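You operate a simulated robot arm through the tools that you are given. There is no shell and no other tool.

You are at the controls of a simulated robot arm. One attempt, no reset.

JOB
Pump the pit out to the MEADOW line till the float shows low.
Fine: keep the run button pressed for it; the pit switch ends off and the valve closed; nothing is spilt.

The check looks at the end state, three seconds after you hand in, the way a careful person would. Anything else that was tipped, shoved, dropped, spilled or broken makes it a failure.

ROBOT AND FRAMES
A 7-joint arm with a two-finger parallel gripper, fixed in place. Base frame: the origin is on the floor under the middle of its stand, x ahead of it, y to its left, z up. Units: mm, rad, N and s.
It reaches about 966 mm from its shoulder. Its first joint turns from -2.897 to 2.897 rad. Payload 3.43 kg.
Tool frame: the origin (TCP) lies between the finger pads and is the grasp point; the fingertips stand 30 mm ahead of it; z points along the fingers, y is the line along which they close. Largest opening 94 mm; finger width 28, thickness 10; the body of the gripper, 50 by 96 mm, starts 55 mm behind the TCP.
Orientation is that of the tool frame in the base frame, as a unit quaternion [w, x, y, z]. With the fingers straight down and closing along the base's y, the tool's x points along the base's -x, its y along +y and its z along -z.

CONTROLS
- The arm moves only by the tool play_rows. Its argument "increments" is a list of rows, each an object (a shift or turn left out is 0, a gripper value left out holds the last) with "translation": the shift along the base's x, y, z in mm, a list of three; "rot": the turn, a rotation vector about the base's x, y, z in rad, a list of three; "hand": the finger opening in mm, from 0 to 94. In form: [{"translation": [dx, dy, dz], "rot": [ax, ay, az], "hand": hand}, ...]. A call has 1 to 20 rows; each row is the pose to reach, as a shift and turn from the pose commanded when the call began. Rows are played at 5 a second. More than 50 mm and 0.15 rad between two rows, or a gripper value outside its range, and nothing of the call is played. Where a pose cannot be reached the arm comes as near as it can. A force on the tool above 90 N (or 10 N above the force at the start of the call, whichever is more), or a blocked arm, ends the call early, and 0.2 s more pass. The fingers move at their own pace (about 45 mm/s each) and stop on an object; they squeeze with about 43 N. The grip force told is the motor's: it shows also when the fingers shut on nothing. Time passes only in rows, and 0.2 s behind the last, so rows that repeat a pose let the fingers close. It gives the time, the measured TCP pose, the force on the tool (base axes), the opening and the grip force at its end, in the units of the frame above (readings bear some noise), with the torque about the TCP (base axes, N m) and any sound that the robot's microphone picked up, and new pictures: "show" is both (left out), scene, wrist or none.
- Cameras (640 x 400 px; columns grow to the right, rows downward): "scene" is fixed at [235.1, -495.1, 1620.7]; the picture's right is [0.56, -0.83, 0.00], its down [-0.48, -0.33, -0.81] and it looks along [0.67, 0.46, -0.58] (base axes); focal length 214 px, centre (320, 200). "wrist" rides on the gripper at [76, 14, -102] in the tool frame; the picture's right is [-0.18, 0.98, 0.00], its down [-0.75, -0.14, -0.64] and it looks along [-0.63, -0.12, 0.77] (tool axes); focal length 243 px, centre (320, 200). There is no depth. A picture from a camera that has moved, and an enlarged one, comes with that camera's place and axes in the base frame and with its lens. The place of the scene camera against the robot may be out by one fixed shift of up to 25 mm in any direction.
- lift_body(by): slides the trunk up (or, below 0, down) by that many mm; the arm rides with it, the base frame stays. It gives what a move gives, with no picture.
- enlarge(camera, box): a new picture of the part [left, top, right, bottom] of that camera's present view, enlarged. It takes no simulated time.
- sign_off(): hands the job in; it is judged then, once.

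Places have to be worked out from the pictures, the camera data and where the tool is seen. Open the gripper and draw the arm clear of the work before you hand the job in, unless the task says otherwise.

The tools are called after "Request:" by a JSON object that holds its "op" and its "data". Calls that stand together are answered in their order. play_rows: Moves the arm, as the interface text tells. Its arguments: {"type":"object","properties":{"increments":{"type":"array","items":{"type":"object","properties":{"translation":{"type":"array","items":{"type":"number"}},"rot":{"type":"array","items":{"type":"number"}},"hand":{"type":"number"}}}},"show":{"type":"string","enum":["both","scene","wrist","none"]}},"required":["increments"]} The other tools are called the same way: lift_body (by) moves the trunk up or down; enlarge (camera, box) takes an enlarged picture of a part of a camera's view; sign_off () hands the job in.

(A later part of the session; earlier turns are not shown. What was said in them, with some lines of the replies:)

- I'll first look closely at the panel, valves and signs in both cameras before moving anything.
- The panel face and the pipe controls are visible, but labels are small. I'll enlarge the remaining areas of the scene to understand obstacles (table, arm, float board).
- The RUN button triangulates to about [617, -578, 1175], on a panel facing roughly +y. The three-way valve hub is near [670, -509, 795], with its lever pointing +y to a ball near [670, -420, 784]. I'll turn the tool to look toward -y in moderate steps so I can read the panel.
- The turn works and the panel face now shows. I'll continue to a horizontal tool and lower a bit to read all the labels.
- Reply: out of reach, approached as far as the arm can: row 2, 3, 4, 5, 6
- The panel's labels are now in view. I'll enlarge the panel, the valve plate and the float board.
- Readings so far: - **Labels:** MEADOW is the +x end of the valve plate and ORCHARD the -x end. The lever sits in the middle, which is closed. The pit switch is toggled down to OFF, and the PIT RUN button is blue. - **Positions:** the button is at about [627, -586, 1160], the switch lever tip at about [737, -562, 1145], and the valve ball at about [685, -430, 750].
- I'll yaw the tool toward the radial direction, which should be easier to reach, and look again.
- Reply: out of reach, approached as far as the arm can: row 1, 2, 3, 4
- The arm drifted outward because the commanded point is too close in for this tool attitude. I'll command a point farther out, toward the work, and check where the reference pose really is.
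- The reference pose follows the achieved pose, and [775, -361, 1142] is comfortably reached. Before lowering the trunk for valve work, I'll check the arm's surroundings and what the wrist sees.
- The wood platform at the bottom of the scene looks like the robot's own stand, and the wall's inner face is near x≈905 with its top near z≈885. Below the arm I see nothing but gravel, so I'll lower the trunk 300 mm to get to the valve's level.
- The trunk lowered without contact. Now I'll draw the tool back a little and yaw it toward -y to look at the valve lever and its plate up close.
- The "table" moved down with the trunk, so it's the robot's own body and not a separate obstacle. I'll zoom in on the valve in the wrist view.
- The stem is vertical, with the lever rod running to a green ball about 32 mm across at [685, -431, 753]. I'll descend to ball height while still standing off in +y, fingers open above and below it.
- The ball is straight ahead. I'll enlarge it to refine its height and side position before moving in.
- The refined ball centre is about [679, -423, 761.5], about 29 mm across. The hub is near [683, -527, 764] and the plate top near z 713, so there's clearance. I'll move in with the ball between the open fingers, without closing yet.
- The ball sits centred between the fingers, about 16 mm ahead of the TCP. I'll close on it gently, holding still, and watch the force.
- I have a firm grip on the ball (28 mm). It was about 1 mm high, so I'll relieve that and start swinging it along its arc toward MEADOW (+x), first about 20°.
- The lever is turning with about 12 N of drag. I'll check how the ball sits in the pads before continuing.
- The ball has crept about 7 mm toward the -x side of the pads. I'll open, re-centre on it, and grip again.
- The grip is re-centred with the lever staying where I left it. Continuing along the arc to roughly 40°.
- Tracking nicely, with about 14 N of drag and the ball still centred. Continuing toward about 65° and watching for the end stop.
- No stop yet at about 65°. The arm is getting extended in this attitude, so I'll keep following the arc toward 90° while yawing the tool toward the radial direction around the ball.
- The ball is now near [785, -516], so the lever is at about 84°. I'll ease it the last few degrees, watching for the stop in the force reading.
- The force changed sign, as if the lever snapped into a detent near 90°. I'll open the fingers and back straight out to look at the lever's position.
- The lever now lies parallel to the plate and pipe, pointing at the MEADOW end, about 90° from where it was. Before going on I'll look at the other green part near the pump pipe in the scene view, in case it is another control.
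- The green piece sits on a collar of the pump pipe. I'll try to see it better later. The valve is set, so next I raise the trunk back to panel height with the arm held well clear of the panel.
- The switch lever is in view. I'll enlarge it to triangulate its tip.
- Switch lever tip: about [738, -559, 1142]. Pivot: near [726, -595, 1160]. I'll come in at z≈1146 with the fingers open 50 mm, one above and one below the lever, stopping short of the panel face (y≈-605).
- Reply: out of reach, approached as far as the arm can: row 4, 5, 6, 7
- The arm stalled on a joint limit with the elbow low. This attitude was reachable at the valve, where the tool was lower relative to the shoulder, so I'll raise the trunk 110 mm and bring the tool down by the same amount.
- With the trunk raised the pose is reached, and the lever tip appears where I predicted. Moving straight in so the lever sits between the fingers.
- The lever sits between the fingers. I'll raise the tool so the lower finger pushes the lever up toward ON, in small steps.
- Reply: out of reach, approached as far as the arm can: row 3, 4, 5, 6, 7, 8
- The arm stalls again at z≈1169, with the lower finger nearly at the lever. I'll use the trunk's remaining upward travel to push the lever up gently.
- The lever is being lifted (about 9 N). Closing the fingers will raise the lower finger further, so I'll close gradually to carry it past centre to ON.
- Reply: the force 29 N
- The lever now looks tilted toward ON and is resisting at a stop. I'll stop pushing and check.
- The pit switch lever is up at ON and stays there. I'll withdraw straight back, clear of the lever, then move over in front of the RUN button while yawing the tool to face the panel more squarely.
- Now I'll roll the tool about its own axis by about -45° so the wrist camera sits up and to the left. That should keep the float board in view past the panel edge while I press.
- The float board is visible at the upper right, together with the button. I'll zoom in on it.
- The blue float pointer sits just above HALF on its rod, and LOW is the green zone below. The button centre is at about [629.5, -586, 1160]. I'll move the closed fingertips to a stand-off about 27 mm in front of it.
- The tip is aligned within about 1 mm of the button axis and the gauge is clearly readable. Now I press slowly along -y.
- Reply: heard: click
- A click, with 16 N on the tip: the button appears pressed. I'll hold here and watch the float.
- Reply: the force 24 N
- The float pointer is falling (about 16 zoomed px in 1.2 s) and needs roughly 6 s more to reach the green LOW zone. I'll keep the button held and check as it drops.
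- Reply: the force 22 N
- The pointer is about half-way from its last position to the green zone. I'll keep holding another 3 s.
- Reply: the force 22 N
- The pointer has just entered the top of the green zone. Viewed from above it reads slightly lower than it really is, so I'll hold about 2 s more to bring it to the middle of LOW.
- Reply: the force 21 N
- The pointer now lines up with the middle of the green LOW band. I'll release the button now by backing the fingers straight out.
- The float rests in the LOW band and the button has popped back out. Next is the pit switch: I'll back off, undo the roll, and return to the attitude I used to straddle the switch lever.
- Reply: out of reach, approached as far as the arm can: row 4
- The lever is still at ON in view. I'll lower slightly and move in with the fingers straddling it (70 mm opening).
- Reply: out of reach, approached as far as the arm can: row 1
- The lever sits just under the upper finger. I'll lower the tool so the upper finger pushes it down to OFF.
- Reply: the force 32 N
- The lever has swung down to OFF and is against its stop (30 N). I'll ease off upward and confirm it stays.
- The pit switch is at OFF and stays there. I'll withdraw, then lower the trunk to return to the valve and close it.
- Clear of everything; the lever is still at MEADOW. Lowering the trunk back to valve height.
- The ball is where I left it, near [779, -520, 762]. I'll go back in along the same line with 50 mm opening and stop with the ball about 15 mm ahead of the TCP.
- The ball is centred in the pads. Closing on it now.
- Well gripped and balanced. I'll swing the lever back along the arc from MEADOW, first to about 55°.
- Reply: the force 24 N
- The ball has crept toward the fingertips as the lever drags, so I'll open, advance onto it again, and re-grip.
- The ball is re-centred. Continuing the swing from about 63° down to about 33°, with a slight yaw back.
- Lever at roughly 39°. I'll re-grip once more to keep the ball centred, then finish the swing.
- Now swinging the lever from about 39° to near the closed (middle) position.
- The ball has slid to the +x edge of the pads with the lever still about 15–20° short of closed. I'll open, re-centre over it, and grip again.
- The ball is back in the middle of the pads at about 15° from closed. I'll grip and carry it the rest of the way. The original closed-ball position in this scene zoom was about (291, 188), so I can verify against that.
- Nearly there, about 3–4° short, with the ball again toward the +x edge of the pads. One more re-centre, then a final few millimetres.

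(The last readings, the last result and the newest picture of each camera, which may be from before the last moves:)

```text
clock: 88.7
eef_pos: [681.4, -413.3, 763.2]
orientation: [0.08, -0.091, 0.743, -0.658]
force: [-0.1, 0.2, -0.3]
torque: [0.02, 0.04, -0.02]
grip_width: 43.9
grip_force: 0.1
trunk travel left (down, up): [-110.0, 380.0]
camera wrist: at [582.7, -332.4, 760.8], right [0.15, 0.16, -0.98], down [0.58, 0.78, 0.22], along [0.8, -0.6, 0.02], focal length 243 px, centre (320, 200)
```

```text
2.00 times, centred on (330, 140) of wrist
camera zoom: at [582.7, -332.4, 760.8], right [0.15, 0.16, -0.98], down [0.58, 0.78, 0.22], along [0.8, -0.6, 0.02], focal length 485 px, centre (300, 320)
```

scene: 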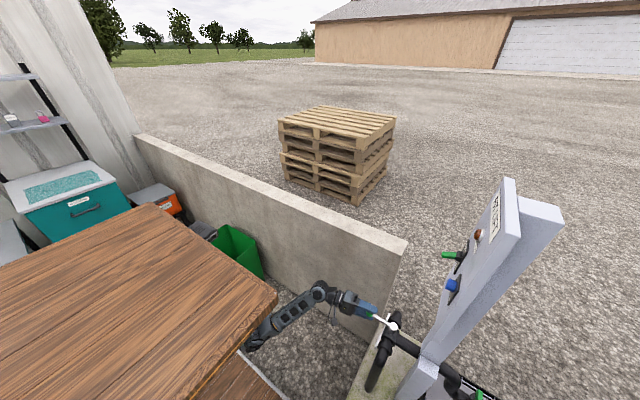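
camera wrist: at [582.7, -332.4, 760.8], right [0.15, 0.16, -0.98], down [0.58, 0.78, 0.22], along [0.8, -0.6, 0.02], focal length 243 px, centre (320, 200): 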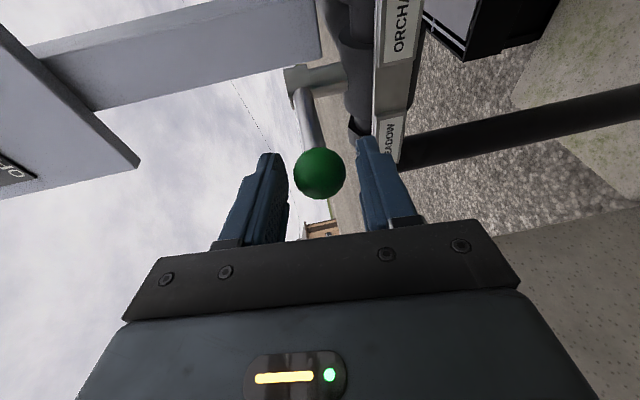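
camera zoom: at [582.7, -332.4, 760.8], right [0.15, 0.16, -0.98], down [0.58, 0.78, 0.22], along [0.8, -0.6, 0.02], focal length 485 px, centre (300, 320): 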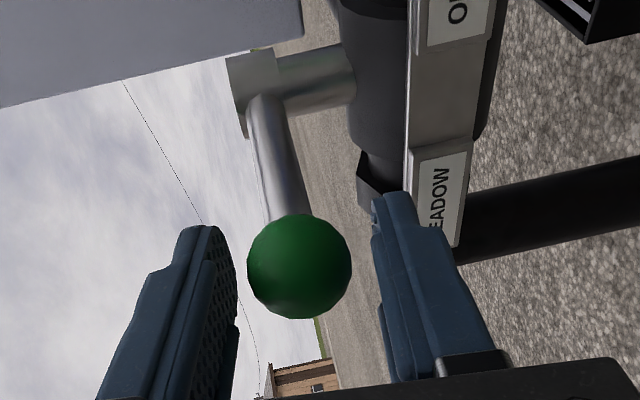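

The ball is now essentially at its original place in the scene view. I'll back out to the same pose I viewed it from originally and compare exactly.

Request:
{"op": "play_rows", "data": {"increments": [{"translation": [-1, 12, 0], "hand": 50}, {"translation": [-1, 32, 0], "hand": 60}, {"translation": [-1.4, 57, -4], "rot": [0, 0, 0.006], "hand": 80}, {"translation": [-1.4, 82, -7.7], "rot": [0, 0, 0.012], "hand": 80}, {"translation": [-1.4, 82, -7.7], "rot": [0, 0, 0.012], "hand": 80}], "show": "both"}}

Request:
{"op": "enlarge", "data": {"camera": "wrist", "box": [240, 0, 400, 140]}}

Request:
{"op": "enlarge", "data": {"camera": "scene", "box": [300, 250, 440, 360]}}

```text
clock: 89.9
eef_pos: [683.0, -331.2, 756.1]
orientation: [0.083, -0.096, 0.743, -0.657]
force: [0.2, 0.9, -0.7]
torque: [-0.04, 0.02, 0.0]
grip_width: 79.7
grip_force: 0.0
trunk travel left (down, up): [-110.0, 380.0]
camera wrist: at [581.3, -250.6, 753.7], right [0.15, 0.16, -0.98], down [0.57, 0.79, 0.22], along [0.81, -0.59, 0.02], focal length 243 px, centre (320, 200)
```

scene: 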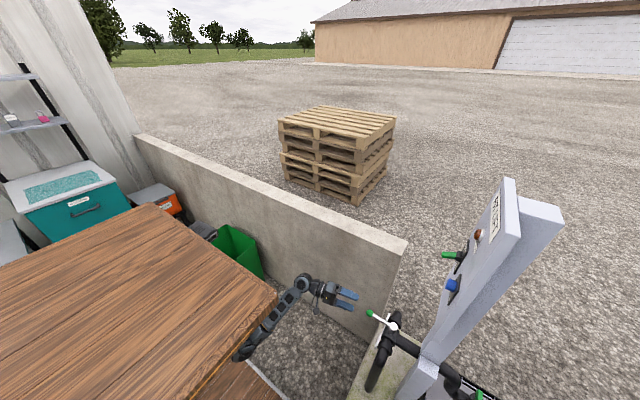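
wrist: 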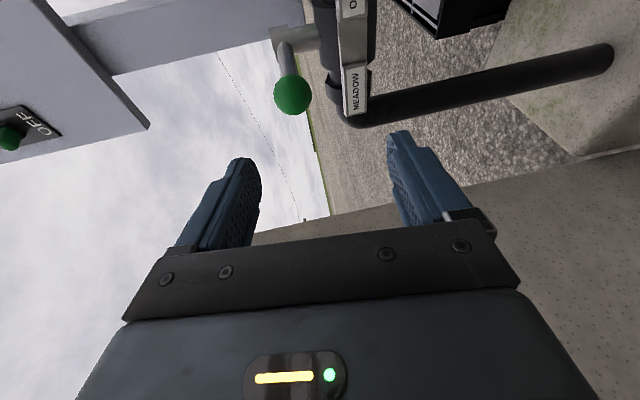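

```text
2.86 times, centred on (320, 70) of wrist
camera zoom: at [581.3, -250.6, 753.7], right [0.15, 0.16, -0.98], down [0.57, 0.79, 0.22], along [0.81, -0.59, 0.02], focal length 693 px, centre (320, 571)
```

zoom: 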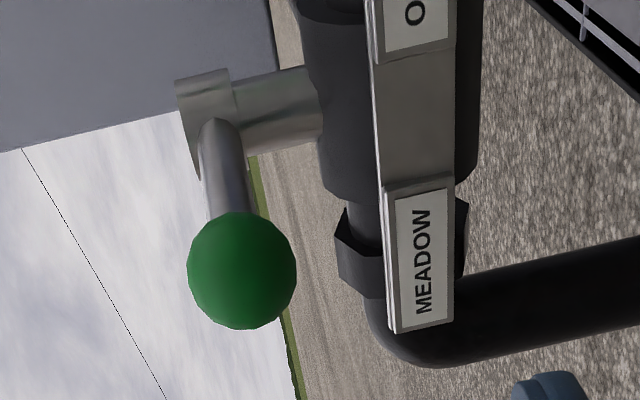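

```text
3.64 times, centred on (370, 305) of scene
camera zoom: at [235.1, -495.1, 1620.7], right [0.56, -0.83, 0.0], down [-0.48, -0.33, -0.81], along [0.67, 0.46, -0.58], focal length 780 px, centre (138, -182)
```

zoom: 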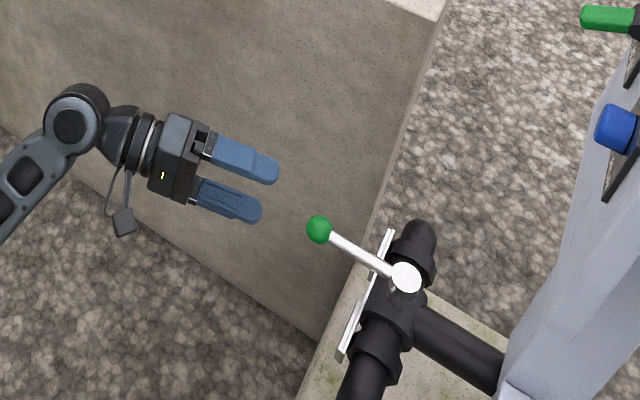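

The scene zoom shows the ball at exactly its original closed position (319, 229), so the valve is closed. Now I'll raise the trunk back, draw the arm away toward its starting region, and verify the float, switch and valve from above.

Request:
{"op": "lift_body", "data": {"by": 240}}

Request:
{"op": "play_rows", "data": {"increments": [{"translation": [-14, 6, 27], "rot": [0.0725, 0.0089, -0.0246], "hand": 94}, {"translation": [-28, 12, 54], "rot": [0.145, 0.0177, -0.0491], "hand": 94}, {"translation": [-42, 18, 81], "rot": [0.2175, 0.0266, -0.0737], "hand": 94}, {"translation": [-56, 24, 108], "rot": [0.29, 0.0354, -0.0983], "hand": 94}, {"translation": [-70, 28, 135], "rot": [0.3625, 0.0443, -0.1229], "hand": 94}, {"translation": [-84, 30, 162], "rot": [0.435, 0.0532, -0.1474], "hand": 94}, {"translation": [-98, 31, 189], "rot": [0.5075, 0.062, -0.172], "hand": 94}, {"translation": [-112, 31, 216], "rot": [0.58, 0.0709, -0.1966], "hand": 94}, {"translation": [-130, 31, 243], "rot": [0.6525, 0.0797, -0.2211], "hand": 94}, {"translation": [-150, 31, 270], "rot": [0.725, 0.0886, -0.2457], "hand": 94}], "show": "both"}}

```text
clock: 92.4
eef_pos: [681.1, -330.9, 995.8]
orientation: [0.084, -0.095, 0.742, -0.658]
force: [0.5, -0.3, 0.6]
torque: [0.02, 0.0, -0.01]
grip_width: 80.0
grip_force: 0.0
trunk travel left (down, up): [-350.0, 140.0]
```

```text
clock: 94.6
eef_pos: [532.4, -300.3, 1266.1]
orientation: [0.001, 0.0, 0.936, -0.352]
force: [0.5, 0.4, 0.4]
torque: [0.02, 0.02, 0.02]
grip_width: 94.1
grip_force: 0.1
trunk travel left (down, up): [-350.0, 140.0]
camera wrist: at [455.8, -222.2, 1332.4], right [0.19, 0.74, -0.65], down [0.75, 0.31, 0.58], along [0.63, -0.6, -0.5], focal length 243 px, centre (320, 200)
```

scene: 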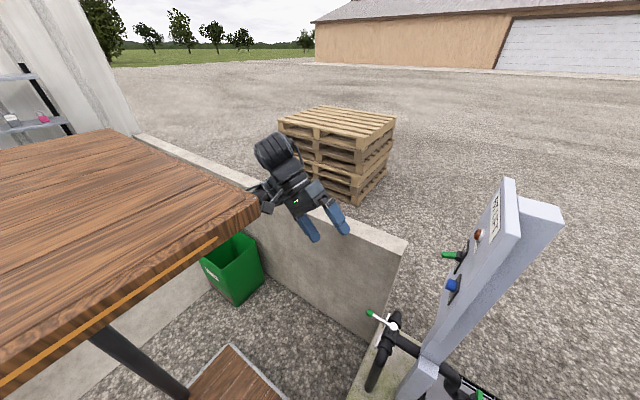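
wrist: 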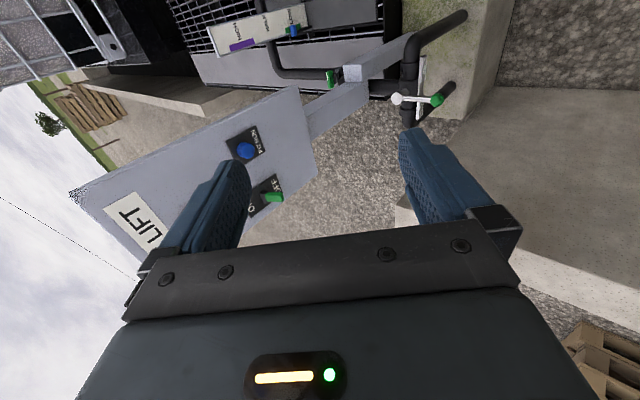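

The arm is clear. I'll check the float board, valve and switch closely from here.

Request:
{"op": "enlarge", "data": {"camera": "wrist", "box": [190, 0, 350, 90]}}

Request:
{"op": "enlarge", "data": {"camera": "wrist", "box": [340, 40, 480, 140]}}

Request:
{"op": "enlarge", "data": {"camera": "wrist", "box": [200, 110, 330, 220]}}

Request:
{"op": "enlarge", "data": {"camera": "scene", "box": [340, 180, 560, 400]}}

```text
4.00 times, centred on (270, 45) of wrist
camera zoom: at [455.8, -222.2, 1332.4], right [0.19, 0.74, -0.65], down [0.75, 0.31, 0.58], along [0.63, -0.6, -0.5], focal length 970 px, centre (520, 820)
```

zoom: 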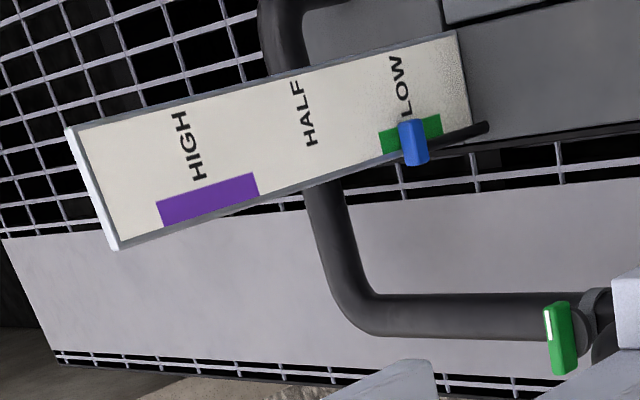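

```text
4.00 times, centred on (410, 90) of wrist
camera zoom: at [455.8, -222.2, 1332.4], right [0.19, 0.74, -0.65], down [0.75, 0.31, 0.58], along [0.63, -0.6, -0.5], focal length 970 px, centre (-40, 640)
```

zoom: 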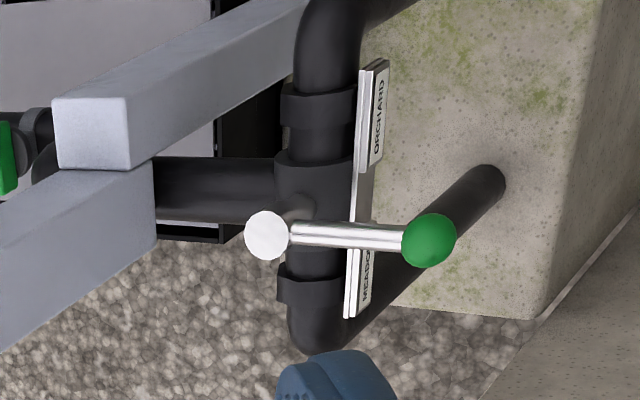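

```text
3.64 times, centred on (265, 165) of wrist
camera zoom: at [455.8, -222.2, 1332.4], right [0.19, 0.74, -0.65], down [0.75, 0.31, 0.58], along [0.63, -0.6, -0.5], focal length 882 px, centre (520, 327)
```

zoom: 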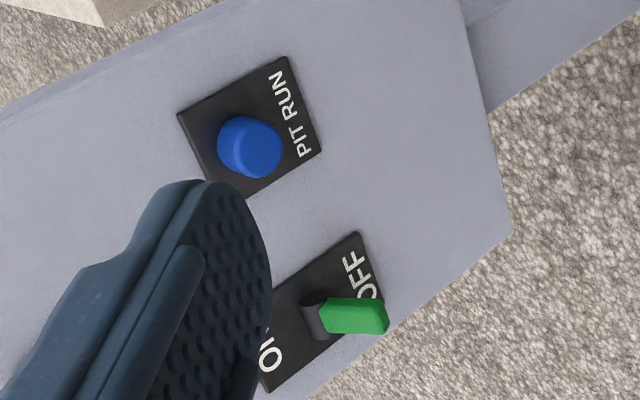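

```text
1.82 times, centred on (450, 290) of scene
camera zoom: at [235.1, -495.1, 1620.7], right [0.56, -0.83, 0.0], down [-0.48, -0.33, -0.81], along [0.67, 0.46, -0.58], focal length 390 px, centre (84, 36)
```

zoom: 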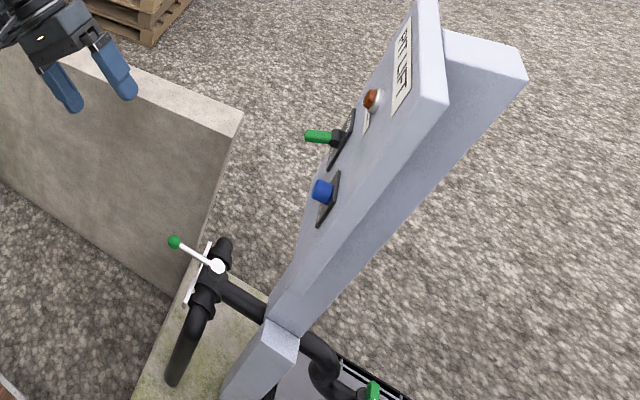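

All checks hold from this view:
- **Float:** the pointer rests in the green LOW band.
- **Pit switch:** at OFF.
- **RUN button:** out.
- **Valve:** the lever is back in its closed middle position.
- **Surroundings:** the ground around the pipes looks dry, the gripper is open and the arm is clear.

I'm handing the job in.

Request:
{"op": "sign_off", "data": {}}

```text
The job is handed in.
```

I pumped the pit out through the MEADOW line until the float showed low, and handed the job in. In the last pictures before handing in:

- **Float:** the pointer rests in the middle of the green LOW band. I kept the run button pressed until it got there, and the button has popped back out.
- **Pit switch:** it is at OFF.
- **Valve:** the lever is back at its original closed position between MEADOW and ORCHARD. It matches the starting picture.
- **Spills:** I saw no water on the ground around the pipes, and nothing else was moved.

The arm is drawn back clear of the panel and valve with the gripper open.
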